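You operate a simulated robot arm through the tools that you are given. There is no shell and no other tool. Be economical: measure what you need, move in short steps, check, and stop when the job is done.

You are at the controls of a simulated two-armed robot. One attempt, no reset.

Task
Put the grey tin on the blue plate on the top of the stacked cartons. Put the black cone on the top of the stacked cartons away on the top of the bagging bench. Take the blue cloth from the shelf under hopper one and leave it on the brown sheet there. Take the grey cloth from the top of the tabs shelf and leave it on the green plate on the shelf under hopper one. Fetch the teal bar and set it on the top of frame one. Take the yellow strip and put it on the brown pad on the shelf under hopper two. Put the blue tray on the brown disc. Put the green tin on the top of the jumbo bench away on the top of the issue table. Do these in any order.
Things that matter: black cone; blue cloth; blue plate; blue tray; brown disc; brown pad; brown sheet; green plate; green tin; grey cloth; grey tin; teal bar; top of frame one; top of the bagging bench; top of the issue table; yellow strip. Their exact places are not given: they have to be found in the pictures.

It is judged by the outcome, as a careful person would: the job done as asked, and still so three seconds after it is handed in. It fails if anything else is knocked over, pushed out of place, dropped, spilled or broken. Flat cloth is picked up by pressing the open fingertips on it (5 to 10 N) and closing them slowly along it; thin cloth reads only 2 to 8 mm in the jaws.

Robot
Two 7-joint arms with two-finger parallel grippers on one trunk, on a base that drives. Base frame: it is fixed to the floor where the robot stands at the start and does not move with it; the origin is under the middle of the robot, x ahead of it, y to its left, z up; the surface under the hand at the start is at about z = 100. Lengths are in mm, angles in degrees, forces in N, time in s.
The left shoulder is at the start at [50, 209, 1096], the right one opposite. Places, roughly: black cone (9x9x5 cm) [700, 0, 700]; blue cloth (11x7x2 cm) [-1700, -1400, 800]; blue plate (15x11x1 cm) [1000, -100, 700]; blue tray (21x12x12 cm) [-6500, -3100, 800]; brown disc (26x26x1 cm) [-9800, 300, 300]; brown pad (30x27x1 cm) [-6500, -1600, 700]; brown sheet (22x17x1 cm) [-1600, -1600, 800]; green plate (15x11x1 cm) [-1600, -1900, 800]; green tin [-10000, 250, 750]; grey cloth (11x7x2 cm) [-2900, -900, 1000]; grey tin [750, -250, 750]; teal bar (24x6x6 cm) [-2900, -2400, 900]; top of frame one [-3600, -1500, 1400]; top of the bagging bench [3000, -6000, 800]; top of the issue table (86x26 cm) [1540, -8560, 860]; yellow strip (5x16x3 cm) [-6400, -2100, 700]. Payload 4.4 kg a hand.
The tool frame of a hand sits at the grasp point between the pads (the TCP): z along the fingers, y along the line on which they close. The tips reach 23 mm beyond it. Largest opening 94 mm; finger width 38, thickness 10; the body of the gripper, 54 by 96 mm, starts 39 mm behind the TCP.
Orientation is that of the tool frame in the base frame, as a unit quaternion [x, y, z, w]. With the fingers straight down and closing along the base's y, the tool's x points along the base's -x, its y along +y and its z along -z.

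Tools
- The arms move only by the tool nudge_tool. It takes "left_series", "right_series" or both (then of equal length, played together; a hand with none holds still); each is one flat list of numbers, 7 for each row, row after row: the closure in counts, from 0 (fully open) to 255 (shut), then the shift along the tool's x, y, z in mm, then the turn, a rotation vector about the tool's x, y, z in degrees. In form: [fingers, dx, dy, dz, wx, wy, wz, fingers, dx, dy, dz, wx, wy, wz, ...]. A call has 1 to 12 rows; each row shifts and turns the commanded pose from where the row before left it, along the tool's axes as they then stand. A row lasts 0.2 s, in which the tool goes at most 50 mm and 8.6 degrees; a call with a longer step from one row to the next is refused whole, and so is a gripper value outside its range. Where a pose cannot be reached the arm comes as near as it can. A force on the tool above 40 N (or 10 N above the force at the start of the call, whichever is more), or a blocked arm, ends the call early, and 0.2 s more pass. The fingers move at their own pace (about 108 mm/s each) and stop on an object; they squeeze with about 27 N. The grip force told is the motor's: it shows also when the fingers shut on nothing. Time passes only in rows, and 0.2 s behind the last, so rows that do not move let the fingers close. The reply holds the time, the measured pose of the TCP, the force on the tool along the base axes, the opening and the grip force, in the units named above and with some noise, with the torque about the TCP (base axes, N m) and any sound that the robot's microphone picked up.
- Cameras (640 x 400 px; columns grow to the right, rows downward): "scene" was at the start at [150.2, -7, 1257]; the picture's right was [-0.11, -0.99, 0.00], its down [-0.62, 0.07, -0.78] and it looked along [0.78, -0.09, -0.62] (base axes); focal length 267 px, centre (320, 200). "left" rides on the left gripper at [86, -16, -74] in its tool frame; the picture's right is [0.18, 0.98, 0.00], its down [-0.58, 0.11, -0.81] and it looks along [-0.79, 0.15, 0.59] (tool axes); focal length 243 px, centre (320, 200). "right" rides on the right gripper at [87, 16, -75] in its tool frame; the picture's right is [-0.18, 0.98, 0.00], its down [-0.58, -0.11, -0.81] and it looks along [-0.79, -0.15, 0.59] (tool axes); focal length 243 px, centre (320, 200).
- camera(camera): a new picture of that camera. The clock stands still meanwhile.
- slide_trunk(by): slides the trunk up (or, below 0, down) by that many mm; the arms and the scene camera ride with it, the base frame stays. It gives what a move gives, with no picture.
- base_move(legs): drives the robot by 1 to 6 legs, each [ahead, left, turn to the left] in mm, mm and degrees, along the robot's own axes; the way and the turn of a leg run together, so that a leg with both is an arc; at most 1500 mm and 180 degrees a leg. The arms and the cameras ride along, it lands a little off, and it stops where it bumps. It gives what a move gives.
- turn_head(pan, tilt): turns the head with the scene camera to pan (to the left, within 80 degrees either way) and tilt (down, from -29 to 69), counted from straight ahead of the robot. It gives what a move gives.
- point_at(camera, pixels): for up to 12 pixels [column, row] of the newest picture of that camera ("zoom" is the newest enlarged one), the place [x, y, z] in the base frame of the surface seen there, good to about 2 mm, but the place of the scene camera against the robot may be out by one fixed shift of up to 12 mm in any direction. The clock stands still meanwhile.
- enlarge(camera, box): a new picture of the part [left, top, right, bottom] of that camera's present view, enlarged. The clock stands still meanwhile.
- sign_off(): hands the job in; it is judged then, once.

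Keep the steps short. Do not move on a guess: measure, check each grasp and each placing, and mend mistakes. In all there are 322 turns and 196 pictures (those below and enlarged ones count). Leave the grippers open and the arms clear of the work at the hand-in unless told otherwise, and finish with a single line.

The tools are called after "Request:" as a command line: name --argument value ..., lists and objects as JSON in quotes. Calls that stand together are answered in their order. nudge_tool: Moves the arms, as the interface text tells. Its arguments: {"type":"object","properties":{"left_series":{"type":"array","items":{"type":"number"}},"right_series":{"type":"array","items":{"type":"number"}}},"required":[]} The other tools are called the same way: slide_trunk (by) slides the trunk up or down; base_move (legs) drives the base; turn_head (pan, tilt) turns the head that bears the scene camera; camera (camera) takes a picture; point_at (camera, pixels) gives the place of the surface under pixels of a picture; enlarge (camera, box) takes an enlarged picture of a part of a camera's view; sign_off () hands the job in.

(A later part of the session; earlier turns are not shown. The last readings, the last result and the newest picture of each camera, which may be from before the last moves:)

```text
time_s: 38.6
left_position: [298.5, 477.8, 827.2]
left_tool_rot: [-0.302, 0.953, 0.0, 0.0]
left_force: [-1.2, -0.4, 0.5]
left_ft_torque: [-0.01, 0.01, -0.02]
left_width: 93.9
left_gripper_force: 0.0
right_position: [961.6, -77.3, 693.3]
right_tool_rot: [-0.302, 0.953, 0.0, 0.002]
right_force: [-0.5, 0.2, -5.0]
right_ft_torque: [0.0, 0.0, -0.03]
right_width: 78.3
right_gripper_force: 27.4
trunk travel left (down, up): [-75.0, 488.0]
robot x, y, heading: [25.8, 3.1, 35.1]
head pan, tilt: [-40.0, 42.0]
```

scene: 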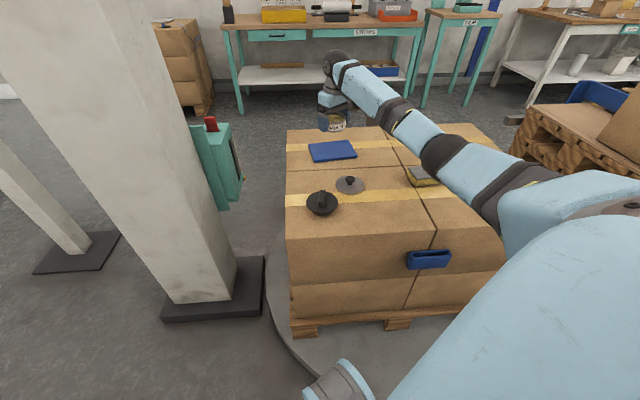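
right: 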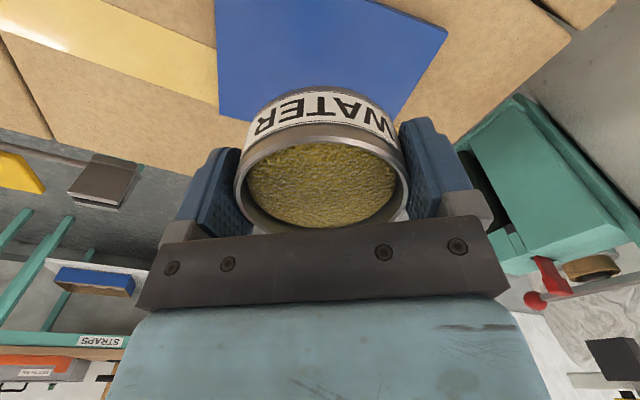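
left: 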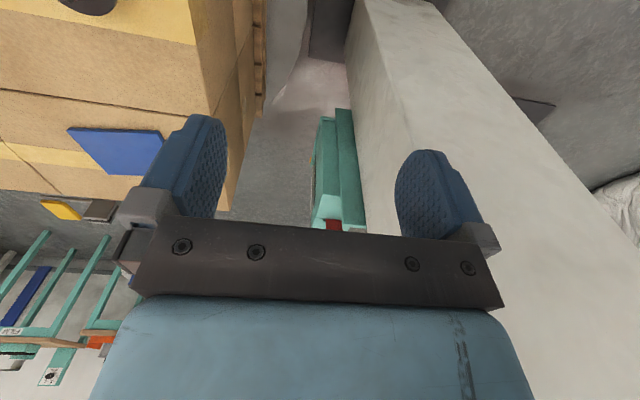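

Request:
nudge_tool --right_series '[255, 0, 0, 1, 0, 0, 0, 255, 0, 0, 0.7, 0, 0, 0, 255, 0, 0, 0, 0, 0, 0]'

```text
time_s: 39.5
left_position: [296.9, 477.1, 828.4]
left_tool_rot: [-0.303, 0.953, 0.001, 0.0]
left_force: [0.2, 0.2, 0.4]
left_ft_torque: [0.04, 0.0, 0.0]
left_width: 94.1
left_gripper_force: 0.1
right_position: [959.6, -77.5, 693.0]
right_tool_rot: [-0.302, 0.953, 0.001, 0.001]
right_force: [0.5, 1.8, 0.2]
right_ft_torque: [-0.04, 0.17, -0.02]
right_width: 78.5
right_gripper_force: 27.0
trunk travel left (down, up): [-75.0, 488.0]
robot x, y, heading: [26.6, 3.5, 35.2]
head pan, tilt: [-40.0, 42.0]
```

The tin rests on the plate. I open, rise, and go above the lid with narrowed jaws.

Request:
nudge_tool --right_series '[150, 0, 0, 0, 0, 0, 0, 0, 0, 0, 0, 0, 0, 0, 0, 0, 0, 0, 0, 0, 0, 0, 0, 0, -20, 0, 0, 0, 0, 0, 0, -35, 0, 0, 0, 0, 0, 0, -30, 0, 0, 0, 100, 43, 21, 0, 0, 0, 0, 146, 43, 21, 0, 0, 0, 0, 146, 43, 21, 0, 0, 0, 0, 146, 43, 22, 0, 0, 0, 0, 146, 0, 0, 20, 0, 0, 0, 146, 0, 0, 0, 0, 0, 0]'

Request:
camera --camera "right"

Request:
enlarge --camera "scene" --box '[270, 100, 430, 220]'

```text
time_s: 42.0
left_position: [298.2, 477.0, 827.2]
left_tool_rot: [-0.302, 0.953, -0.001, 0.0]
left_force: [-0.2, -0.8, 0.0]
left_ft_torque: [-0.04, -0.04, -0.01]
left_width: 93.8
left_gripper_force: 0.0
right_position: [770.8, -106.1, 758.2]
right_tool_rot: [-0.301, 0.954, 0.001, 0.001]
right_force: [0.5, -0.2, 0.9]
right_ft_torque: [0.03, 0.01, 0.02]
right_width: 40.0
right_gripper_force: 0.1
trunk travel left (down, up): [-75.0, 488.0]
robot x, y, heading: [23.8, -0.6, 35.0]
head pan, tilt: [-40.0, 42.0]
```

```text
164 pictures are left
```

right: 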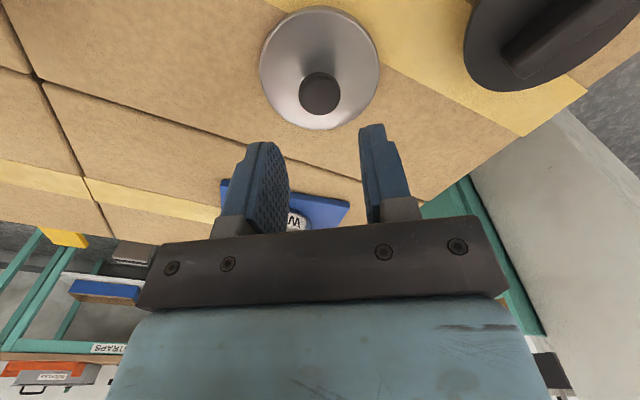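

```text
3.33 times, centred on (350, 160) of scene
```

zoom: 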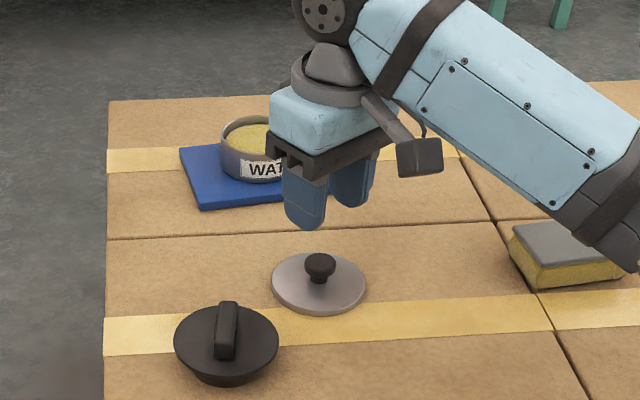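

The tin is on the plate. I measure the lid's knob and rim here.

Request:
point_at --camera "right" --pixels '[[320, 92], [301, 92], [339, 92], [319, 75], [319, 112], [263, 70], [377, 70], [320, 127], [316, 9]]'

```text
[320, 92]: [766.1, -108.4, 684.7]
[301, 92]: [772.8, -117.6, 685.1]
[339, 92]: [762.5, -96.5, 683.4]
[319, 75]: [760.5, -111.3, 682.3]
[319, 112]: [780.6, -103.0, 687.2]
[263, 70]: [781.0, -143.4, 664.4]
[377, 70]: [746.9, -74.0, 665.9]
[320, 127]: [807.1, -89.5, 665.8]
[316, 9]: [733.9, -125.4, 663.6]
```

Lid centre ≈ (770,-107): aligned. I lower to 697, close on the knob and lift.

Request:
nudge_tool --right_series '[146, 0, 0, 25, 0, 0, 0, 146, 0, 0, 25, 0, 0, 0, 146, 0, 0, 11, 0, 0, 0, 200, 0, 0, 0, 0, 0, 0, 255, 0, 0, 0, 0, 0, 0, 255, 0, 0, 0, 0, 0, 0, 255, 0, 0, -5, 0, 0, 0, 255, 0, 0, -30, 0, 0, 0, 255, 0, 0, -35, 0, 0, 0, 255, 0, 0, 0, 0, 0, 0]'

Request:
camera --camera "right"

```text
time_s: 44.2
left_position: [298.2, 476.1, 828.1]
left_tool_rot: [-0.303, 0.953, -0.001, 0.0]
left_force: [-0.2, 0.0, 0.5]
left_ft_torque: [-0.03, -0.01, -0.03]
left_width: 94.0
left_gripper_force: 0.1
right_position: [768.1, -107.3, 765.6]
right_tool_rot: [-0.301, 0.954, 0.0, 0.001]
right_force: [0.1, 0.5, -0.1]
right_ft_torque: [0.0, 0.0, -0.02]
right_width: 26.6
right_gripper_force: 26.8
trunk travel left (down, up): [-75.0, 488.0]
robot x, y, heading: [23.2, 0.6, 35.4]
head pan, tilt: [-40.0, 42.0]
```

```text
162 pictures are left
```

right: 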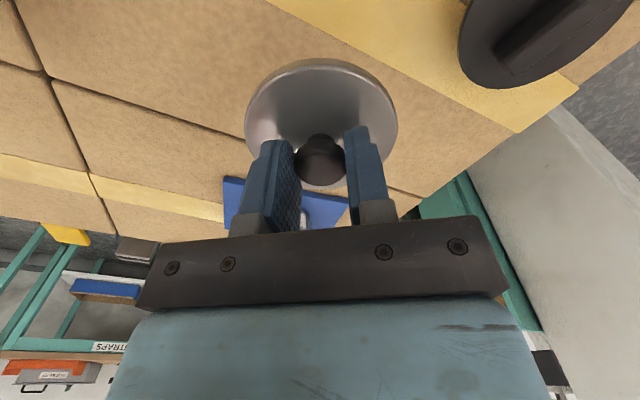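

The lid is held as before. I carry it back over the tin and look before lowering.

Request:
nudge_tool --right_series '[255, 0, 0, -20, 0, 0, 0, 255, -43, -21, 0, 0, 0, 0, 255, -43, -21, 0, 0, 0, 0, 255, -43, -21, 0, 0, 0, 0, 255, -43, -22, 0, 0, 0, 0, 255, 0, 0, 20, 0, 0, 0, 255, 0, 0, 5, 0, 0, 0, 255, 0, 0, 0, 0, 0, 0]'

Request:
enlarge --camera "right" --box '[220, 20, 420, 160]'

Request:
enlarge --camera "scene" --box '[295, 100, 375, 170]'

```text
time_s: 46.0
left_position: [298.1, 476.1, 826.5]
left_tool_rot: [-0.302, 0.953, 0.001, -0.001]
left_force: [0.2, 0.5, 0.5]
left_ft_torque: [0.03, 0.01, -0.01]
left_width: 93.8
left_gripper_force: 0.0
right_position: [961.3, -78.1, 761.2]
right_tool_rot: [-0.302, 0.953, 0.0, 0.001]
right_force: [0.0, -0.1, 0.8]
right_ft_torque: [-0.03, 0.02, 0.04]
right_width: 26.3
right_gripper_force: 27.0
trunk travel left (down, up): [-75.0, 488.0]
robot x, y, heading: [28.3, -2.5, 35.1]
head pan, tilt: [-40.0, 42.0]
```

```text
2.86 times, centred on (320, 90) of right
```

zoom: 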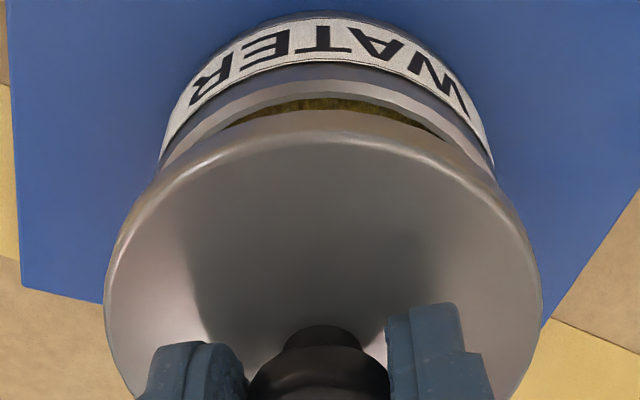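

```text
5.71 times, centred on (335, 135) of scene
```

zoom: 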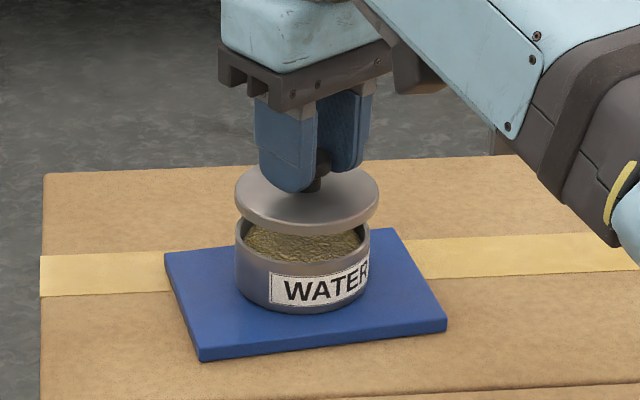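

Alignment looks good in both views. I lower slowly to contact.

Request:
nudge_tool --right_series '[255, 0, 0, 5, 0, 0, 0, 255, 0, 0, 5, 0, 0, 0, 255, 0, 0, 3, 0, 0, 0, 255, 0, 0, 2, 0, 0, 0, 255, 0, 0, 1, 0, 0, 0, 255, 0, 0, 0, 0, 0, 0]'

Request:
enlarge --camera "scene" --box '[295, 100, 375, 170]'

```text
time_s: 47.5
left_position: [299.2, 476.9, 828.6]
left_tool_rot: [-0.302, 0.953, 0.0, -0.001]
left_force: [0.0, 0.4, 0.3]
left_ft_torque: [-0.01, 0.02, 0.01]
left_width: 93.8
left_gripper_force: 0.1
right_position: [961.0, -78.5, 744.6]
right_tool_rot: [-0.301, 0.953, 0.001, 0.001]
right_force: [-1.1, 0.5, -0.2]
right_ft_torque: [0.0, 0.01, 0.0]
right_width: 26.1
right_gripper_force: 26.9
trunk travel left (down, up): [-75.0, 488.0]
robot x, y, heading: [28.0, 4.3, 35.2]
head pan, tilt: [-40.0, 42.0]
```

```text
5.71 times, centred on (335, 135) of scene
```

zoom: 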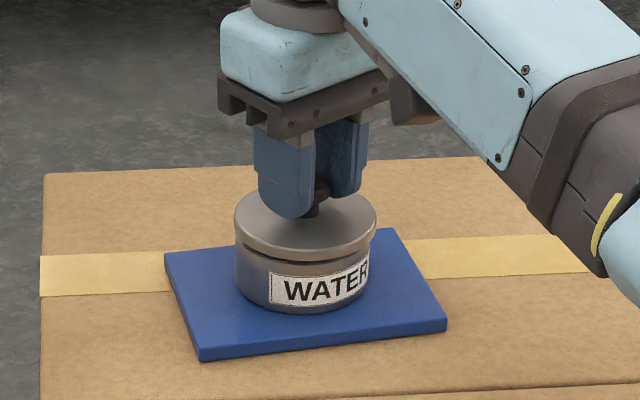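

The lid is nearly on; it seems ~1.5 mm to the right (-y). I shift by that and press gently.

Request:
nudge_tool --right_series '[255, -0.9, 1.2, 0, 0, 0, 0, 255, 0, 0, 1, 0, 0, 0, 255, 0, 0, 1, 0, 0, 0, 255, 0, 0, 0, 0, 0, 0]'

Request:
enlarge --camera "scene" --box '[295, 100, 375, 170]'

```text
time_s: 48.5
left_position: [298.8, 476.6, 827.9]
left_tool_rot: [-0.303, 0.953, 0.0, 0.0]
left_force: [0.0, 0.5, -0.2]
left_ft_torque: [-0.01, 0.02, 0.01]
left_width: 93.9
left_gripper_force: 0.1
right_position: [959.6, -76.7, 743.5]
right_tool_rot: [-0.301, 0.953, 0.0, 0.001]
right_force: [0.0, 0.4, -1.1]
right_ft_torque: [0.0, -0.02, 0.0]
right_width: 26.3
right_gripper_force: 27.2
trunk travel left (down, up): [-75.0, 488.0]
robot x, y, heading: [27.7, 1.9, 35.1]
head pan, tilt: [-40.0, 42.0]
```

```text
5.71 times, centred on (335, 135) of scene
```

zoom: 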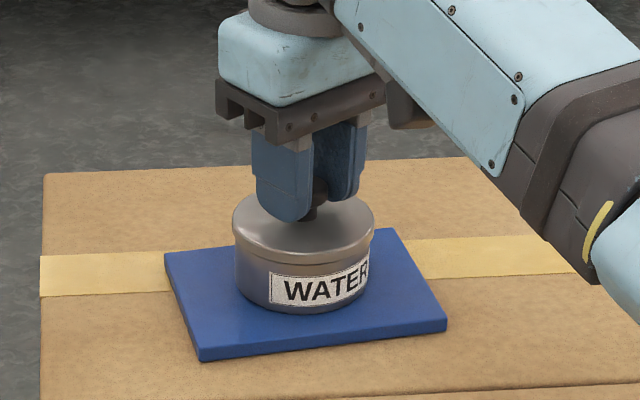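

Still no contact force; I press a little further.

Request:
nudge_tool --right_series '[255, 0, 0, 1, 0, 0, 0, 255, 0, 0, 1, 0, 0, 0, 255, 0, 0, 0, 0, 0, 0]'

```text
time_s: 49.2
left_position: [299.1, 476.7, 827.3]
left_tool_rot: [-0.302, 0.953, 0.0, 0.0]
left_force: [0.4, 0.7, -0.2]
left_ft_torque: [0.03, 0.02, 0.01]
left_width: 94.2
left_gripper_force: 0.0
right_position: [960.4, -77.0, 740.8]
right_tool_rot: [-0.302, 0.953, 0.001, 0.002]
right_force: [0.2, -0.3, -0.5]
right_ft_torque: [0.0, 0.0, 0.02]
right_width: 26.3
right_gripper_force: 27.1
trunk travel left (down, up): [-75.0, 488.0]
robot x, y, heading: [25.9, 2.1, 35.0]
head pan, tilt: [-40.0, 42.0]
```

Request:
nudge_tool --right_series '[255, 0, 0, 1, 0, 0, 0, 255, 0, 0, 0.7, 0, 0, 0, 255, 0, 0, 0, 0, 0, 0]'

Request:
enlarge --camera "scene" --box '[295, 100, 375, 170]'

```text
time_s: 50.0
left_position: [298.5, 476.1, 827.4]
left_tool_rot: [-0.302, 0.953, 0.0, -0.001]
left_force: [0.0, 0.9, -0.3]
left_ft_torque: [0.01, 0.01, 0.02]
left_width: 94.2
left_gripper_force: 0.1
right_position: [959.6, -76.3, 740.0]
right_tool_rot: [-0.302, 0.953, 0.001, 0.001]
right_force: [0.8, -0.9, 1.5]
right_ft_torque: [-0.02, 0.06, -0.01]
right_width: 26.3
right_gripper_force: 26.7
trunk travel left (down, up): [-75.0, 488.0]
robot x, y, heading: [22.6, -0.4, 35.3]
head pan, tilt: [-40.0, 42.0]
```

```text
5.71 times, centred on (335, 135) of scene
```

zoom: 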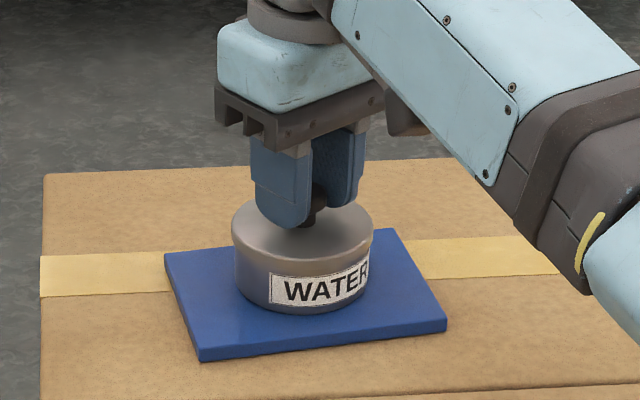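

The lid is down; I press a bit to latch it.

Request:
nudge_tool --right_series '[255, 0, 0, 1, 0, 0, 0, 255, 0, 0, 1, 0, 0, 0, 255, 0, 0, 0, 0, 0, 0]'

```text
time_s: 50.9
left_position: [297.4, 476.7, 828.7]
left_tool_rot: [-0.303, 0.953, 0.0, 0.0]
left_force: [-0.6, 0.2, -0.1]
left_ft_torque: [-0.01, 0.02, -0.03]
left_width: 94.0
left_gripper_force: 0.1
right_position: [960.7, -75.9, 740.2]
right_tool_rot: [-0.302, 0.953, 0.0, 0.003]
right_force: [3.5, 0.2, 9.7]
right_ft_torque: [-0.12, 0.08, 0.03]
right_width: 26.0
right_gripper_force: 26.4
trunk travel left (down, up): [-75.0, 488.0]
robot x, y, heading: [25.6, 4.2, 35.4]
head pan, tilt: [-40.0, 42.0]
```

Seated at 10 N. I open and then rise straight up.

Request:
nudge_tool --right_series '[200, 0, 0, 0, 0, 0, 0, 146, 0, 0, 0, 0, 0, 0, 146, 0, 0, 0, 0, 0, 0, 146, 0, 0, -20, 0, 0, 0, 146, 0, 0, -30, 0, 0, 0, 100, 30, 10, -10, 0, 0, 0, 0, 40, 20, 0, 0, 0, 0, 0, 40, 20, 0, 0, 0, 0, 0, 0, 0, 0, 0, 0, 0]'

Request:
enlarge --camera "scene" --box '[280, 110, 440, 230]'

```text
time_s: 52.9
left_position: [298.8, 476.9, 827.8]
left_tool_rot: [-0.303, 0.953, 0.0, 0.001]
left_force: [0.3, 0.6, 0.4]
left_ft_torque: [-0.03, -0.03, -0.01]
left_width: 94.0
left_gripper_force: 0.1
right_position: [841.0, -100.3, 797.7]
right_tool_rot: [-0.302, 0.953, 0.0, 0.0]
right_force: [-0.7, 0.3, -0.1]
right_ft_torque: [0.04, -0.01, -0.03]
right_width: 93.9
right_gripper_force: 0.1
trunk travel left (down, up): [-75.0, 488.0]
robot x, y, heading: [25.0, 5.1, 35.1]
head pan, tilt: [-40.0, 42.0]
heard: snap
```

```text
3.33 times, centred on (360, 170) of scene
```

zoom: 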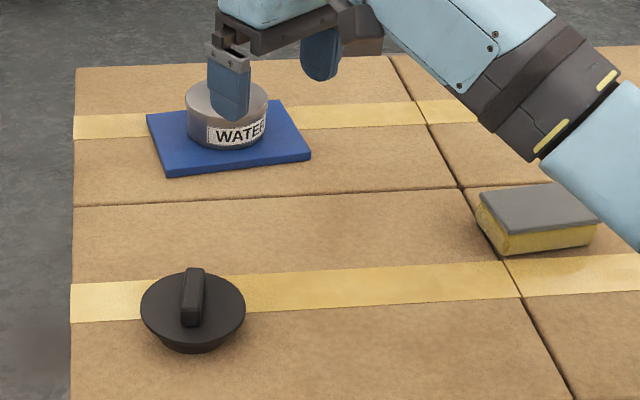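

The latch snapped shut on release and the tin with its lid stands on the plate. Next is the black cone: I move the right hand over it and turn it to match the handle.

Request:
nudge_tool --right_series '[0, 22, 40, 0, 0, 0, 0, 0, 22, 40, 0, 0, 0, 0, 0, 22, 40, 0, 0, 0, 0, 0, 22, 40, 0, 0, 0, 0, 0, 0, 0, 0, 0, 0, 7.5, 0, 0, 0, 0, 0, 0, 7.5, 0, 0, 0, 0, 0, 0, 7.5, 0, 0, 0, 0, 0, 0, 7.5, 0, 0, 0, 0, 0, 0, 7.5, 0, 0, 0, 0, 0, 0, 7.5, 0, 0, 0, 0, 0, 0, 0]'

Request:
camera --camera "right"

```text
time_s: 55.2
left_position: [299.0, 476.6, 827.4]
left_tool_rot: [-0.302, 0.953, -0.001, 0.0]
left_force: [0.1, -0.5, 0.3]
left_ft_torque: [0.0, -0.01, -0.04]
left_width: 94.3
left_gripper_force: 0.1
right_position: [677.5, -18.7, 797.2]
right_tool_rot: [0.088, 0.996, 0.0, 0.0]
right_force: [-0.4, -0.4, 0.1]
right_ft_torque: [-0.01, -0.03, 0.02]
right_width: 94.3
right_gripper_force: 0.0
trunk travel left (down, up): [-75.0, 488.0]
robot x, y, heading: [25.7, 1.2, 35.0]
head pan, tilt: [-40.0, 42.0]
```

```text
155 pictures are left
```

right: 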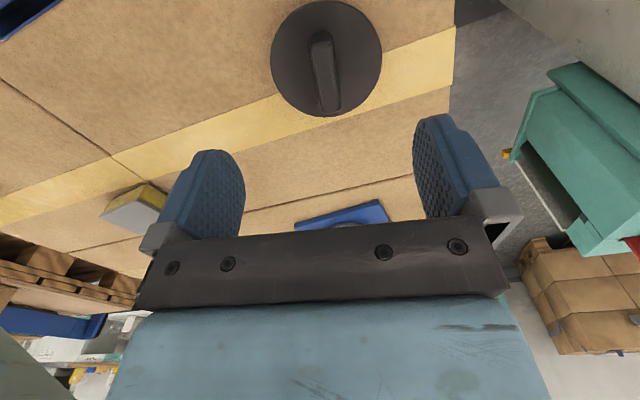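

Request:
point_at --camera "right" --pixels '[[321, 40], [325, 70], [329, 100], [315, 70], [336, 70], [275, 65], [378, 65], [330, 114], [322, 5]]'

```text
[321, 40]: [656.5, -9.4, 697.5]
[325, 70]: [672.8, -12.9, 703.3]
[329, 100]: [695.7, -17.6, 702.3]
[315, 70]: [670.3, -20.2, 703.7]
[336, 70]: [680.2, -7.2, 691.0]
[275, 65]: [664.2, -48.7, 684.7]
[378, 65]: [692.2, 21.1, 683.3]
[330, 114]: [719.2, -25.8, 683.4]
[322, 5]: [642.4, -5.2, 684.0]
```

Cone centre ≈ (680,-15), handle top 703, disc 684. I centre, narrow the jaws, descend to TCP 710 and close on the handle.

Request:
nudge_tool --right_series '[120, -1.7, 4.6, 20, 0, 0, 0, 120, 0, 0, 35, 0, 0, 0, 120, 0, 0, 22, 0, 0, 0, 120, 0, 0, 10, 0, 0, 0, 200, 0, 0, 0, 0, 0, 0, 255, 0, 0, 0, 0, 0, 0, 255, 0, 0, 0, 0, 0, 0, 255, 0, 0, -5, 0, 0, 0, 255, 0, 0, -10, 0, 0, 0, 255, 0, 0, 0, 0, 0, 0]'

Request:
camera --camera "right"

```text
time_s: 57.5
left_position: [297.4, 476.1, 828.5]
left_tool_rot: [-0.303, 0.953, -0.001, 0.0]
left_force: [-0.6, -0.4, -0.2]
left_ft_torque: [0.02, 0.0, 0.01]
left_width: 93.9
left_gripper_force: 0.1
right_position: [680.6, -14.7, 723.8]
right_tool_rot: [0.086, 0.996, 0.001, 0.001]
right_force: [0.1, 0.3, -0.9]
right_ft_torque: [0.03, -0.02, 0.03]
right_width: 14.8
right_gripper_force: 26.7
trunk travel left (down, up): [-75.0, 488.0]
robot x, y, heading: [23.6, 4.4, 35.0]
head pan, tilt: [-40.0, 42.0]
```

```text
154 pictures are left
```

right: 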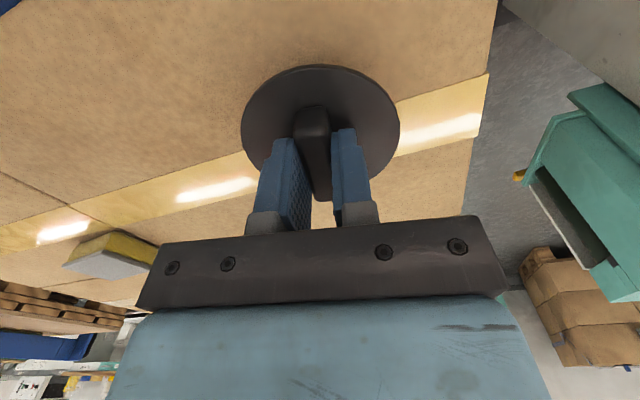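

The cone is held (14.8 mm on the handle, about 1 N). I lift it, retract it close to the robot, and align the hand with the robot's heading.

Request:
nudge_tool --right_series '[255, 0, 0, -40, 0, 0, 0, 255, 0, 0, -43, 0, 0, 0, 255, 0, 0, -43, 0, 0, 0, 255, 44, 6, 0, 0, 0, -5, 255, 44, 6, 0, 0, 0, -8, 255, 44, 0, 0, 0, 0, -8, 255, 44, 0, 0, 0, 0, -8, 255, 0, 0, 0, 0, 0, -8, 255, 0, 0, 0, 0, 0, -8, 255, 0, 0, 0, 0, 0, 0]'

Request:
base_move --legs '[[-500, 0, 0], [0, 0, -90]]'

Request:
turn_head --pan 0 --tilt 15

Request:
camera --camera "scene"

```text
time_s: 59.6
left_position: [297.8, 475.1, 827.9]
left_tool_rot: [-0.303, 0.953, 0.0, -0.001]
left_force: [0.1, 1.1, 0.6]
left_ft_torque: [0.01, -0.03, 0.01]
left_width: 93.8
left_gripper_force: 0.0
right_position: [503.8, -2.9, 852.1]
right_tool_rot: [-0.303, 0.953, 0.0, 0.001]
right_force: [-0.1, 0.3, -0.4]
right_ft_torque: [-0.01, -0.02, 0.02]
right_width: 14.8
right_gripper_force: 27.3
trunk travel left (down, up): [-75.0, 488.0]
robot x, y, heading: [27.1, 3.2, 35.1]
head pan, tilt: [-40.0, 42.0]
```

```text
time_s: 66.5
left_position: [76.8, -574.6, 827.4]
left_tool_rot: [0.464, 0.886, -0.001, 0.0]
left_force: [0.7, 0.6, -0.4]
left_ft_torque: [0.0, 0.02, 0.0]
left_width: 93.8
left_gripper_force: 0.1
right_position: [-405.0, -775.9, 849.8]
right_tool_rot: [0.465, 0.886, 0.0, 0.002]
right_force: [-1.6, -0.7, 0.0]
right_ft_torque: [-0.01, 0.01, 0.03]
right_width: 14.6
right_gripper_force: 27.1
trunk travel left (down, up): [-75.0, 488.0]
robot x, y, heading: [-394.8, -298.3, -55.3]
head pan, tilt: [-40.0, 42.0]
```

```text
time_s: 67.6
left_position: [76.8, -574.7, 828.2]
left_tool_rot: [0.465, 0.886, 0.0, 0.0]
left_force: [-0.8, -0.6, 0.6]
left_ft_torque: [0.0, 0.0, 0.02]
left_width: 94.0
left_gripper_force: 0.1
right_position: [-405.6, -776.4, 850.3]
right_tool_rot: [0.464, 0.886, -0.001, 0.0]
right_force: [-0.3, 0.4, -0.9]
right_ft_torque: [0.0, -0.02, 0.01]
right_width: 14.8
right_gripper_force: 27.2
trunk travel left (down, up): [-75.0, 488.0]
robot x, y, heading: [-393.0, -295.6, -55.3]
head pan, tilt: [0.0, 15.0]
```

```text
153 pictures are left
```

scene: 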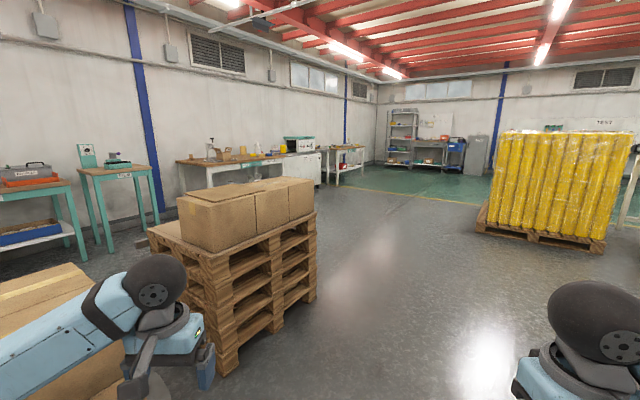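

The bagging bench should be the table near (345,150) and the issue table near (430,150). I measure them plus obstacles on the way.

Request:
point_at --camera "scene" --pixels '[[335, 150], [350, 147], [362, 146], [336, 185], [313, 155], [425, 165], [408, 163], [480, 230], [600, 250], [310, 300], [222, 370], [325, 183]]'

Request:
enlarge --camera "scene" --box '[280, 100, 480, 200]'

```text
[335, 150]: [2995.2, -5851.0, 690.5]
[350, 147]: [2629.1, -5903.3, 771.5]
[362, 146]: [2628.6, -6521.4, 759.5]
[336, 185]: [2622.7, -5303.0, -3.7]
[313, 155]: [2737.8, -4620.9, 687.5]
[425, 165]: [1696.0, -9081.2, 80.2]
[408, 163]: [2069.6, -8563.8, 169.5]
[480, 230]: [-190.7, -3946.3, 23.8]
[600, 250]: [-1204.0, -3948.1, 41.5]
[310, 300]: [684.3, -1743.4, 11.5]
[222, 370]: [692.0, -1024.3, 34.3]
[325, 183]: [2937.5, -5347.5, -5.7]
```

```text
3.20 times, centred on (380, 150) of scene
```

zoom: 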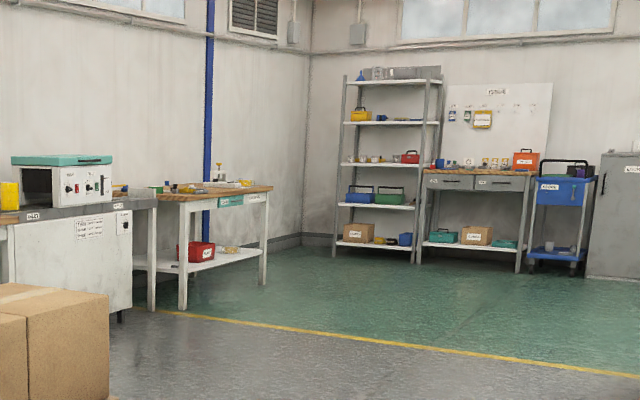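

The path is clear. I drive around the pallet stack, then toward the bagging bench's front.

Request:
base_move --legs '[[0, 0, -24.1], [1070, 0, 0], [1070, 0, 0], [0, 0, 21]]'

Request:
base_move --legs '[[1370, 0, 0], [1370, 0, 0], [1200, 0, 0], [0, 0, 58.4]]'

Request:
turn_head --pan 0 --tilt 30

Request:
camera --camera "scene"

```text
time_s: 80.5
left_position: [430.2, -2688.5, 827.2]
left_tool_rot: [0.49, 0.872, 0.0, 0.0]
left_force: [0.1, 0.1, -0.4]
left_ft_torque: [-0.02, -0.03, 0.0]
left_width: 94.2
left_gripper_force: 0.1
right_position: [-61.5, -2862.6, 850.9]
right_tool_rot: [0.49, 0.872, 0.0, 0.0]
right_force: [-0.5, -0.7, 0.1]
right_ft_torque: [-0.01, 0.05, 0.02]
right_width: 15.1
right_gripper_force: 27.6
trunk travel left (down, up): [-75.0, 488.0]
robot x, y, heading: [-20.8, -2385.5, -58.8]
head pan, tilt: [0.0, 15.0]
```

```text
time_s: 98.7
left_position: [2435.2, -5951.9, 843.5]
left_tool_rot: [0.471, 0.882, 0.009, 0.016]
left_force: [-0.3, -0.2, 0.0]
left_ft_torque: [0.01, -0.02, 0.0]
left_width: 94.0
left_gripper_force: 0.0
right_position: [1940.8, -6141.0, 850.6]
right_tool_rot: [0.479, 0.878, 0.007, 0.015]
right_force: [-0.3, -0.4, 0.0]
right_ft_torque: [-0.01, -0.01, -0.02]
right_width: 14.8
right_gripper_force: 27.3
trunk travel left (down, up): [-75.0, 488.0]
robot x, y, heading: [1982.8, -5663.6, -57.3]
head pan, tilt: [0.0, 15.0]
stopped in leg 3: the robot was blocked; the commanded pose is now the measured one
```

```text
time_s: 99.4
left_position: [2434.3, -5951.2, 842.7]
left_tool_rot: [0.473, 0.881, 0.011, 0.016]
left_force: [0.0, 0.5, -0.2]
left_ft_torque: [0.01, 0.01, 0.04]
left_width: 94.1
left_gripper_force: 0.2
right_position: [1940.3, -6140.4, 851.8]
right_tool_rot: [0.479, 0.878, 0.007, 0.016]
right_force: [-0.5, 0.0, 0.0]
right_ft_torque: [0.0, -0.01, -0.01]
right_width: 15.0
right_gripper_force: 26.7
trunk travel left (down, up): [-75.0, 488.0]
robot x, y, heading: [1985.8, -5663.0, -57.1]
head pan, tilt: [0.0, 30.0]
```

```text
151 pictures are left
```

scene: 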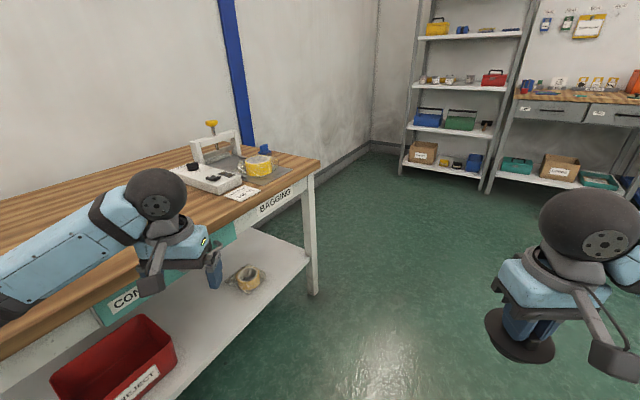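

The left arm touched the bench front; nothing appears displaced. I back off and measure the bench (labelled BAGGING) edge and the free area.

Request:
base_move --legs '[[-300, 0, 0]]'

Request:
camera --camera "scene"

```text
time_s: 101.5
left_position: [2287.5, -5699.7, 825.8]
left_tool_rot: [0.474, 0.881, 0.004, 0.0]
left_force: [-0.7, -1.1, 0.0]
left_ft_torque: [0.01, 0.0, -0.01]
left_width: 94.1
left_gripper_force: 0.1
right_position: [1797.2, -5889.7, 851.6]
right_tool_rot: [0.479, 0.878, -0.001, 0.001]
right_force: [0.1, -0.7, -1.1]
right_ft_torque: [0.05, 0.0, -0.01]
right_width: 14.8
right_gripper_force: 27.1
trunk travel left (down, up): [-75.0, 488.0]
robot x, y, heading: [1822.4, -5411.4, -57.1]
head pan, tilt: [0.0, 30.0]
```

```text
150 pictures are left
```

scene: 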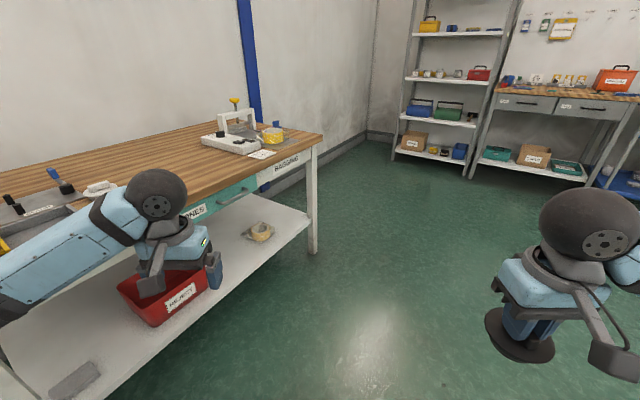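

Request:
point_at --camera "scene" --pixels '[[318, 140], [245, 181], [192, 180], [170, 150], [120, 160], [260, 155], [105, 190], [60, 185], [190, 210], [310, 220], [233, 148]]'

```text
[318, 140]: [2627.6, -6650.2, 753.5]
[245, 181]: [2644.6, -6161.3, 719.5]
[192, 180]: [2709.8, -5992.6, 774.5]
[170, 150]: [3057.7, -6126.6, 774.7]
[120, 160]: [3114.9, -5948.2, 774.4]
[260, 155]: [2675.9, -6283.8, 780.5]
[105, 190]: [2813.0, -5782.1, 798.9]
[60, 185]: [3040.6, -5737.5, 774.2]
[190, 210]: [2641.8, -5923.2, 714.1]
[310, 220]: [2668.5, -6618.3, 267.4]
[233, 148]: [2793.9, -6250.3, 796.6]
```

Bench top ≈ 779, front edge x≈2640, free area around (2770,-6010). I raise both hands and draw the left one back, then drive to (2260,-5800) facing the bench.

Request:
nudge_tool --left_series '[0, 45, 0, -45, 0, 0, 0, 0, 45, 0, -45, 0, 0, 0, 0, 45, 0, -45, 0, 0, 0, 0, 0, 0, 0, 0, 0, 0]' --right_series '[255, 0, 0, -35, 0, 0, 0, 255, 0, 0, -35, 0, 0, 0, 255, 0, 0, -35, 0, 0, 0, 255, 0, 0, 0, 0, 0, 0]'

Request:
base_move --legs '[[0, 0, 57.1], [0, -389, 0], [430, 0, 0]]'

Request:
turn_head --pan -20 --tilt 40

Request:
camera --camera "scene"

```text
refused: row 1 steps farther than a row can; nothing moved
```

```text
time_s: 109.7
left_position: [2625.6, -5565.0, 825.9]
left_tool_rot: [0.002, 1.0, 0.003, -0.009]
left_force: [-1.2, 0.7, 2.6]
left_ft_torque: [-0.15, -0.05, 0.0]
left_width: 93.6
left_gripper_force: 0.1
right_position: [2526.9, -6080.5, 851.0]
right_tool_rot: [-0.003, 1.0, 0.0, 0.001]
right_force: [0.1, 0.4, -0.5]
right_ft_torque: [0.0, 0.0, -0.04]
right_width: 14.9
right_gripper_force: 26.9
trunk travel left (down, up): [-75.0, 488.0]
robot x, y, heading: [2137.2, -5800.7, 0.4]
head pan, tilt: [0.0, 30.0]
stopped in leg 3: the force on the tool passed its limit at 118 N (the readings are from after the stop); the commanded pose is now the measured one
```

```text
time_s: 110.5
left_position: [2626.5, -5564.9, 825.7]
left_tool_rot: [0.002, 1.0, 0.003, -0.009]
left_force: [0.5, 0.4, 1.7]
left_ft_torque: [-0.11, -0.01, -0.03]
left_width: 94.1
left_gripper_force: 0.1
right_position: [2527.7, -6079.6, 850.6]
right_tool_rot: [-0.003, 1.0, 0.001, 0.001]
right_force: [0.5, -0.7, -0.6]
right_ft_torque: [0.02, -0.02, 0.03]
right_width: 15.0
right_gripper_force: 27.2
trunk travel left (down, up): [-75.0, 488.0]
robot x, y, heading: [2136.2, -5801.4, 0.6]
head pan, tilt: [-20.0, 40.0]
```

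```text
149 pictures are left
```

scene: 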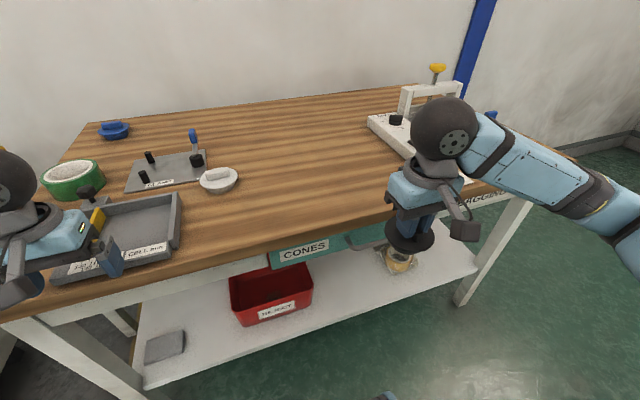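

My arm call was refused for length and the drive went on with the left hand low: its fingers touched the grey tray on the bench. I back off at once and check for displacement.

Request:
base_move --legs '[[-120, 0, 0]]'

Request:
point_at --camera "scene" --pixels '[[178, 197], [176, 243], [168, 245], [220, 178], [205, 152], [206, 163], [130, 190], [90, 205], [120, 240]]'

Request:
camera --camera "scene"

```text
time_s: 111.8
left_position: [2504.0, -5563.4, 826.1]
left_tool_rot: [0.001, 1.0, 0.003, -0.008]
left_force: [-0.5, 0.0, 0.3]
left_ft_torque: [-0.05, -0.06, -0.03]
left_width: 93.7
left_gripper_force: 0.0
right_position: [2408.0, -6081.1, 851.2]
right_tool_rot: [-0.003, 1.0, 0.0, 0.001]
right_force: [1.2, -0.4, -0.5]
right_ft_torque: [0.03, -0.02, 0.02]
right_width: 14.6
right_gripper_force: 27.7
trunk travel left (down, up): [-75.0, 488.0]
robot x, y, heading: [2015.0, -5805.9, 0.5]
head pan, tilt: [-20.0, 40.0]
```

```text
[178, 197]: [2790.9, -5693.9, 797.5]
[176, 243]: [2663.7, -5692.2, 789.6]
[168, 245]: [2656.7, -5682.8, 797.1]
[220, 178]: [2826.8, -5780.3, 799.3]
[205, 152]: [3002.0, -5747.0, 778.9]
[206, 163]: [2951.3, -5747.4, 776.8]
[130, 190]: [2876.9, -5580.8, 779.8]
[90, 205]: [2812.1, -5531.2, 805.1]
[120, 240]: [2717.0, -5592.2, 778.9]
```

```text
148 pictures are left
```

scene: 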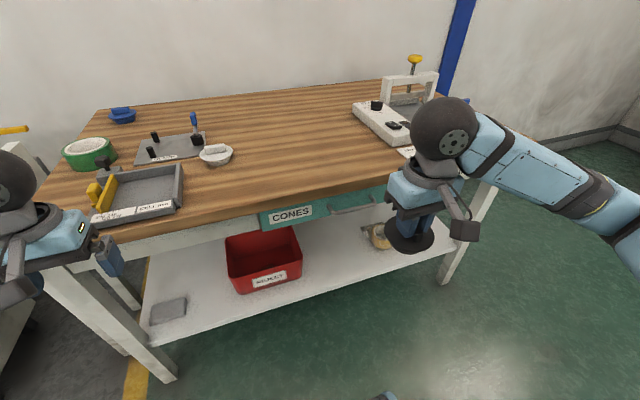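

The tray still lies square to the bench edge and its projected corner matches the earlier picture. Now I raise both hands and retract the left one (shorter rows).

Request:
nudge_tool --left_series '[0, 20, 0, -40, 0, 0, 0, 0, 20, 0, -40, 0, 0, 0, 0, 20, 0, -40, 0, 0, 0, 0, 20, 0, -40, 0, 0, 0, 0, 30, 0, 0, 0, 0, 0, 0, 30, 0, 0, 0, 0, 0]' --right_series '[255, 0, 0, -35, 0, 0, 0, 255, 0, 0, -35, 0, 0, 0, 255, 0, 0, -30, 0, 0, 0, 255, 0, 0, 0, 0, 0, 0, 255, 0, 0, 0, 0, 0, 0, 255, 0, 0, 0, 0, 0, 0]'

```text
time_s: 113.2
left_position: [2369.3, -5566.8, 990.0]
left_tool_rot: [0.0, 1.0, 0.004, -0.01]
left_force: [-0.6, 0.3, 1.0]
left_ft_torque: [0.02, 0.01, 0.0]
left_width: 94.0
left_gripper_force: 0.0
right_position: [2408.0, -6079.9, 952.2]
right_tool_rot: [-0.003, 1.0, 0.0, 0.001]
right_force: [-0.3, -0.4, 0.0]
right_ft_torque: [0.0, -0.03, 0.03]
right_width: 14.8
right_gripper_force: 27.3
trunk travel left (down, up): [-75.0, 488.0]
robot x, y, heading: [2017.9, -5801.8, 0.7]
head pan, tilt: [-20.0, 40.0]
```

Now ahead 220 mm.

Request:
base_move --legs '[[220, 0, 0]]'

Request:
nudge_tool --right_series '[255, -40, 15, 0, 0, 0, 0, 255, -45, 20, 0, 0, 0, 0, 255, -45, 20, 15, 0, 0, 0, 255, 0, 0, 35, 0, 0, 0, 255, 0, 0, 0, 0, 0, 0]'

Request:
camera --camera "right"

```text
time_s: 114.8
left_position: [2587.4, -5562.5, 988.3]
left_tool_rot: [0.001, 1.0, 0.004, -0.009]
left_force: [0.1, -0.3, 0.1]
left_ft_torque: [0.0, 0.0, 0.01]
left_width: 93.9
left_gripper_force: 0.1
right_position: [2627.3, -6079.2, 951.0]
right_tool_rot: [-0.003, 1.0, 0.0, 0.001]
right_force: [0.1, -0.9, -0.4]
right_ft_torque: [0.01, 0.04, 0.01]
right_width: 14.7
right_gripper_force: 26.8
trunk travel left (down, up): [-75.0, 488.0]
robot x, y, heading: [2230.1, -5802.4, 0.5]
head pan, tilt: [-20.0, 40.0]
```

```text
refused: row 3 steps farther than a row can; nothing moved
```

```text
147 pictures are left
```

right: 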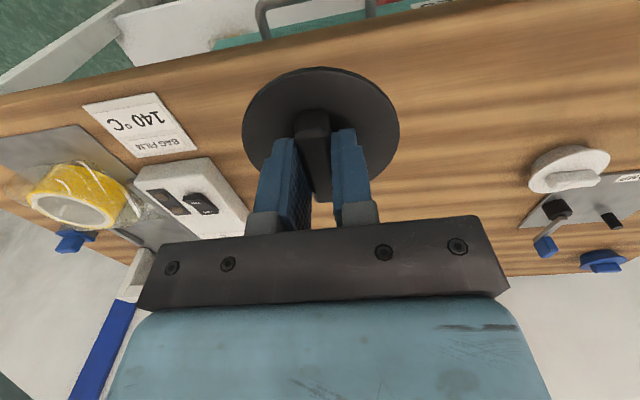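

Request:
nudge_tool --right_series '[255, -35, 20, 0, 0, 0, 0, 255, -35, 20, 0, 0, 0, 0, 255, -35, 20, 0, 0, 0, 0, 255, -30, 15, 0, 0, 0, 0, 255, 0, 0, 40, 0, 0, 0, 255, 0, 0, 0, 0, 0, 0]'

Request:
camera --camera "right"

Request:
point_at --camera "right" --pixels '[[450, 100], [450, 180], [220, 80], [420, 220]]'

```text
time_s: 116.2
left_position: [2586.4, -5563.5, 988.6]
left_tool_rot: [0.001, 1.0, 0.003, -0.009]
left_force: [-0.9, 0.2, 0.2]
left_ft_torque: [-0.02, -0.02, -0.02]
left_width: 93.9
left_gripper_force: 0.0
right_position: [2762.0, -6003.1, 909.0]
right_tool_rot: [-0.004, 1.0, -0.001, 0.001]
right_force: [-0.2, 0.1, 0.1]
right_ft_torque: [0.02, 0.03, 0.01]
right_width: 14.7
right_gripper_force: 26.9
trunk travel left (down, up): [-75.0, 488.0]
robot x, y, heading: [2234.5, -5802.8, 0.4]
head pan, tilt: [-20.0, 40.0]
```

```text
146 pictures are left
```

right: 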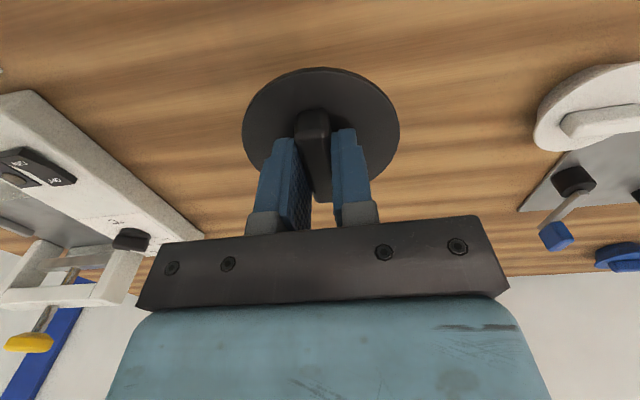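

```text
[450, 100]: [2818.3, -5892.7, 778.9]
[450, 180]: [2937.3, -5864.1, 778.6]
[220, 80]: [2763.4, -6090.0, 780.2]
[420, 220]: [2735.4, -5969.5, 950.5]
```

Clear spot, top at 779. I lower: 68 mm, then slowly.

Request:
nudge_tool --right_series '[255, 0, 0, 30, 0, 0, 0, 255, 0, 0, 30, 0, 0, 0, 255, 0, 0, 9, 0, 0, 0, 255, 0, 0, 0, 0, 0, 0]'

Request:
nudge_tool --right_series '[255, 0, 0, 2, 0, 0, 0, 255, 0, 0, 2, 0, 0, 0, 255, 0, 0, 0, 0, 0, 0]'

```text
time_s: 117.2
left_position: [2586.9, -5564.4, 989.4]
left_tool_rot: [0.001, 1.0, 0.004, -0.009]
left_force: [0.1, 0.0, 0.7]
left_ft_torque: [0.01, 0.01, 0.0]
left_width: 93.9
left_gripper_force: 0.2
right_position: [2760.2, -6003.4, 842.6]
right_tool_rot: [-0.003, 1.0, -0.001, 0.001]
right_force: [0.4, 0.0, 0.0]
right_ft_torque: [-0.01, -0.01, -0.01]
right_width: 14.9
right_gripper_force: 27.3
trunk travel left (down, up): [-75.0, 488.0]
robot x, y, heading: [2233.6, -5800.8, 0.7]
head pan, tilt: [-20.0, 40.0]
```

```text
time_s: 118.0
left_position: [2586.7, -5562.6, 988.7]
left_tool_rot: [0.001, 1.0, 0.004, -0.009]
left_force: [-0.1, -0.9, -0.4]
left_ft_torque: [0.01, 0.0, 0.0]
left_width: 93.7
left_gripper_force: 0.1
right_position: [2760.5, -6003.7, 838.8]
right_tool_rot: [-0.004, 1.0, -0.001, 0.0]
right_force: [0.5, 0.2, 0.3]
right_ft_torque: [-0.03, -0.01, -0.03]
right_width: 14.5
right_gripper_force: 27.1
trunk travel left (down, up): [-75.0, 488.0]
robot x, y, heading: [2234.1, -5806.2, 0.3]
head pan, tilt: [-20.0, 40.0]
```

Request:
nudge_tool --right_series '[255, 0, 0, 1.5, 0, 0, 0, 255, 0, 0, 1.5, 0, 0, 0, 255, 0, 0, 1, 0, 0, 0, 255, 0, 0, 0, 0, 0, 0]'

```text
time_s: 119.0
left_position: [2586.6, -5563.2, 989.1]
left_tool_rot: [0.001, 1.0, 0.004, -0.008]
left_force: [-0.7, 0.2, -0.1]
left_ft_torque: [-0.01, 0.0, -0.05]
left_width: 94.1
left_gripper_force: 0.1
right_position: [2761.8, -6002.8, 834.3]
right_tool_rot: [-0.003, 1.0, -0.001, 0.001]
right_force: [0.2, 0.6, -0.8]
right_ft_torque: [-0.01, -0.02, 0.01]
right_width: 14.8
right_gripper_force: 26.9
trunk travel left (down, up): [-75.0, 488.0]
robot x, y, heading: [2232.5, -5800.6, 0.5]
head pan, tilt: [-20.0, 40.0]
```

Request:
nudge_tool --right_series '[255, 0, 0, 1, 0, 0, 0, 255, 0, 0, 1, 0, 0, 0, 255, 0, 0, 0, 0, 0, 0]'

```text
time_s: 119.8
left_position: [2586.5, -5563.1, 989.3]
left_tool_rot: [0.001, 1.0, 0.003, -0.008]
left_force: [-0.3, 0.1, 0.9]
left_ft_torque: [0.02, -0.01, -0.03]
left_width: 94.0
left_gripper_force: 0.1
right_position: [2760.4, -6002.6, 832.1]
right_tool_rot: [-0.004, 1.0, 0.001, 0.001]
right_force: [-1.0, -0.7, -0.3]
right_ft_torque: [0.01, 0.0, 0.05]
right_width: 14.7
right_gripper_force: 27.4
trunk travel left (down, up): [-75.0, 488.0]
robot x, y, heading: [2233.5, -5799.4, 0.2]
head pan, tilt: [-20.0, 40.0]
```

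Request:
nudge_tool --right_series '[255, 0, 0, 1, 0, 0, 0, 255, 0, 0, 1, 0, 0, 0, 255, 0, 0, 0, 0, 0, 0]'

Request:
enlarge --camera "scene" --box '[260, 60, 460, 200]'

```text
time_s: 120.6
left_position: [2586.7, -5563.4, 989.2]
left_tool_rot: [0.001, 1.0, 0.004, -0.009]
left_force: [-0.2, 0.5, -0.3]
left_ft_torque: [0.01, 0.0, -0.02]
left_width: 94.1
left_gripper_force: 0.1
right_position: [2760.0, -6002.1, 831.7]
right_tool_rot: [-0.004, 1.0, 0.0, 0.002]
right_force: [0.9, -0.7, 8.1]
right_ft_torque: [0.0, -0.04, -0.05]
right_width: 14.8
right_gripper_force: 27.0
trunk travel left (down, up): [-75.0, 488.0]
robot x, y, heading: [2234.9, -5800.9, 0.7]
head pan, tilt: [-20.0, 40.0]
```

```text
2.86 times, centred on (360, 130) of scene
```

zoom: 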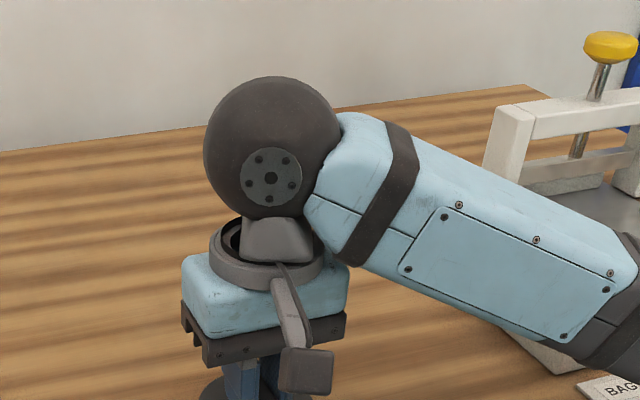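

Contact at 8 N. I release, rise 130 mm and retract.

Request:
nudge_tool --right_series '[200, 0, 0, -1, 0, 0, 0, 100, 0, 0, 0, 0, 0, 0, 100, 0, 0, 0, 0, 0, 0, 100, 0, 0, -30, 0, 0, 0, 100, 0, 0, -45, 0, 0, 0, 100, 0, 0, -45, 0, 0, 0, 50, 45, 0, 0, 0, 0, 0, 0, 45, 0, 0, 0, 0, 0, 0, 45, 0, 0, 0, 0, 0, 0, 45, 0, 0, 0, 0, 0, 0, 0, 0, 0, 0, 0, 0]'

Request:
camera --camera "scene"

```text
time_s: 123.0
left_position: [2586.7, -5563.8, 989.6]
left_tool_rot: [0.001, 1.0, 0.004, -0.009]
left_force: [0.5, -0.8, -0.5]
left_ft_torque: [-0.02, -0.03, 0.0]
left_width: 94.2
left_gripper_force: 0.1
right_position: [2577.2, -6005.8, 951.2]
right_tool_rot: [-0.003, 1.0, 0.001, 0.0]
right_force: [0.1, 0.2, 0.0]
right_ft_torque: [-0.02, -0.01, 0.0]
right_width: 94.0
right_gripper_force: 0.1
trunk travel left (down, up): [-75.0, 488.0]
robot x, y, heading: [2232.0, -5805.2, 0.3]
head pan, tilt: [-20.0, 40.0]
```

```text
144 pictures are left
```

scene: 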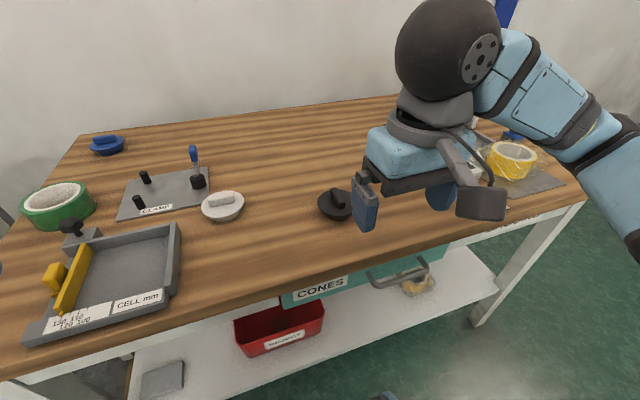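

The cone stands on the bagging bench. Now I drive back to (0,-2400) and turn west toward hopper one.

Request:
base_move --legs '[[-400, 0, 0], [0, 0, 118], [1300, 0, 0], [1300, 0, 0], [1250, 0, 0], [0, 0, 62]]'

Request:
turn_head --pan 0 --tilt 12

Request:
camera --camera "scene"

```text
time_s: 151.3
left_position: [-200.5, -2550.3, 989.3]
left_tool_rot: [1.0, -0.026, 0.009, 0.003]
left_force: [-0.4, -0.5, 0.4]
left_ft_torque: [0.01, 0.02, 0.02]
left_width: 94.0
left_gripper_force: 0.3
right_position: [-168.8, -2109.2, 950.6]
right_tool_rot: [1.0, -0.022, 0.0, -0.001]
right_force: [0.3, -0.7, 0.1]
right_ft_torque: [0.0, 0.0, -0.04]
right_width: 94.2
right_gripper_force: 0.1
trunk travel left (down, up): [-75.0, 488.0]
robot x, y, heading: [162.0, -2332.4, 177.4]
head pan, tilt: [-20.0, 40.0]
```

```text
time_s: 152.2
left_position: [-201.3, -2550.8, 989.6]
left_tool_rot: [1.0, -0.026, 0.009, 0.004]
left_force: [0.6, 0.2, 0.3]
left_ft_torque: [0.03, 0.0, 0.01]
left_width: 93.9
left_gripper_force: 0.0
right_position: [-168.6, -2108.8, 952.1]
right_tool_rot: [1.0, -0.023, -0.001, 0.001]
right_force: [0.6, 1.0, -0.5]
right_ft_torque: [0.01, 0.0, 0.03]
right_width: 93.8
right_gripper_force: 0.0
trunk travel left (down, up): [-75.0, 488.0]
robot x, y, heading: [163.1, -2331.8, 177.4]
head pan, tilt: [0.0, 12.0]
```

```text
143 pictures are left
```

scene: 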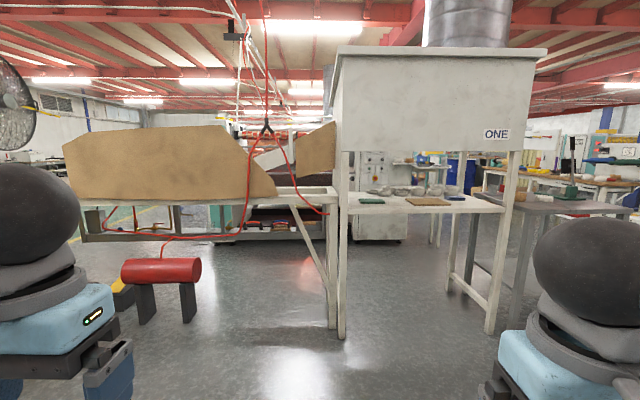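

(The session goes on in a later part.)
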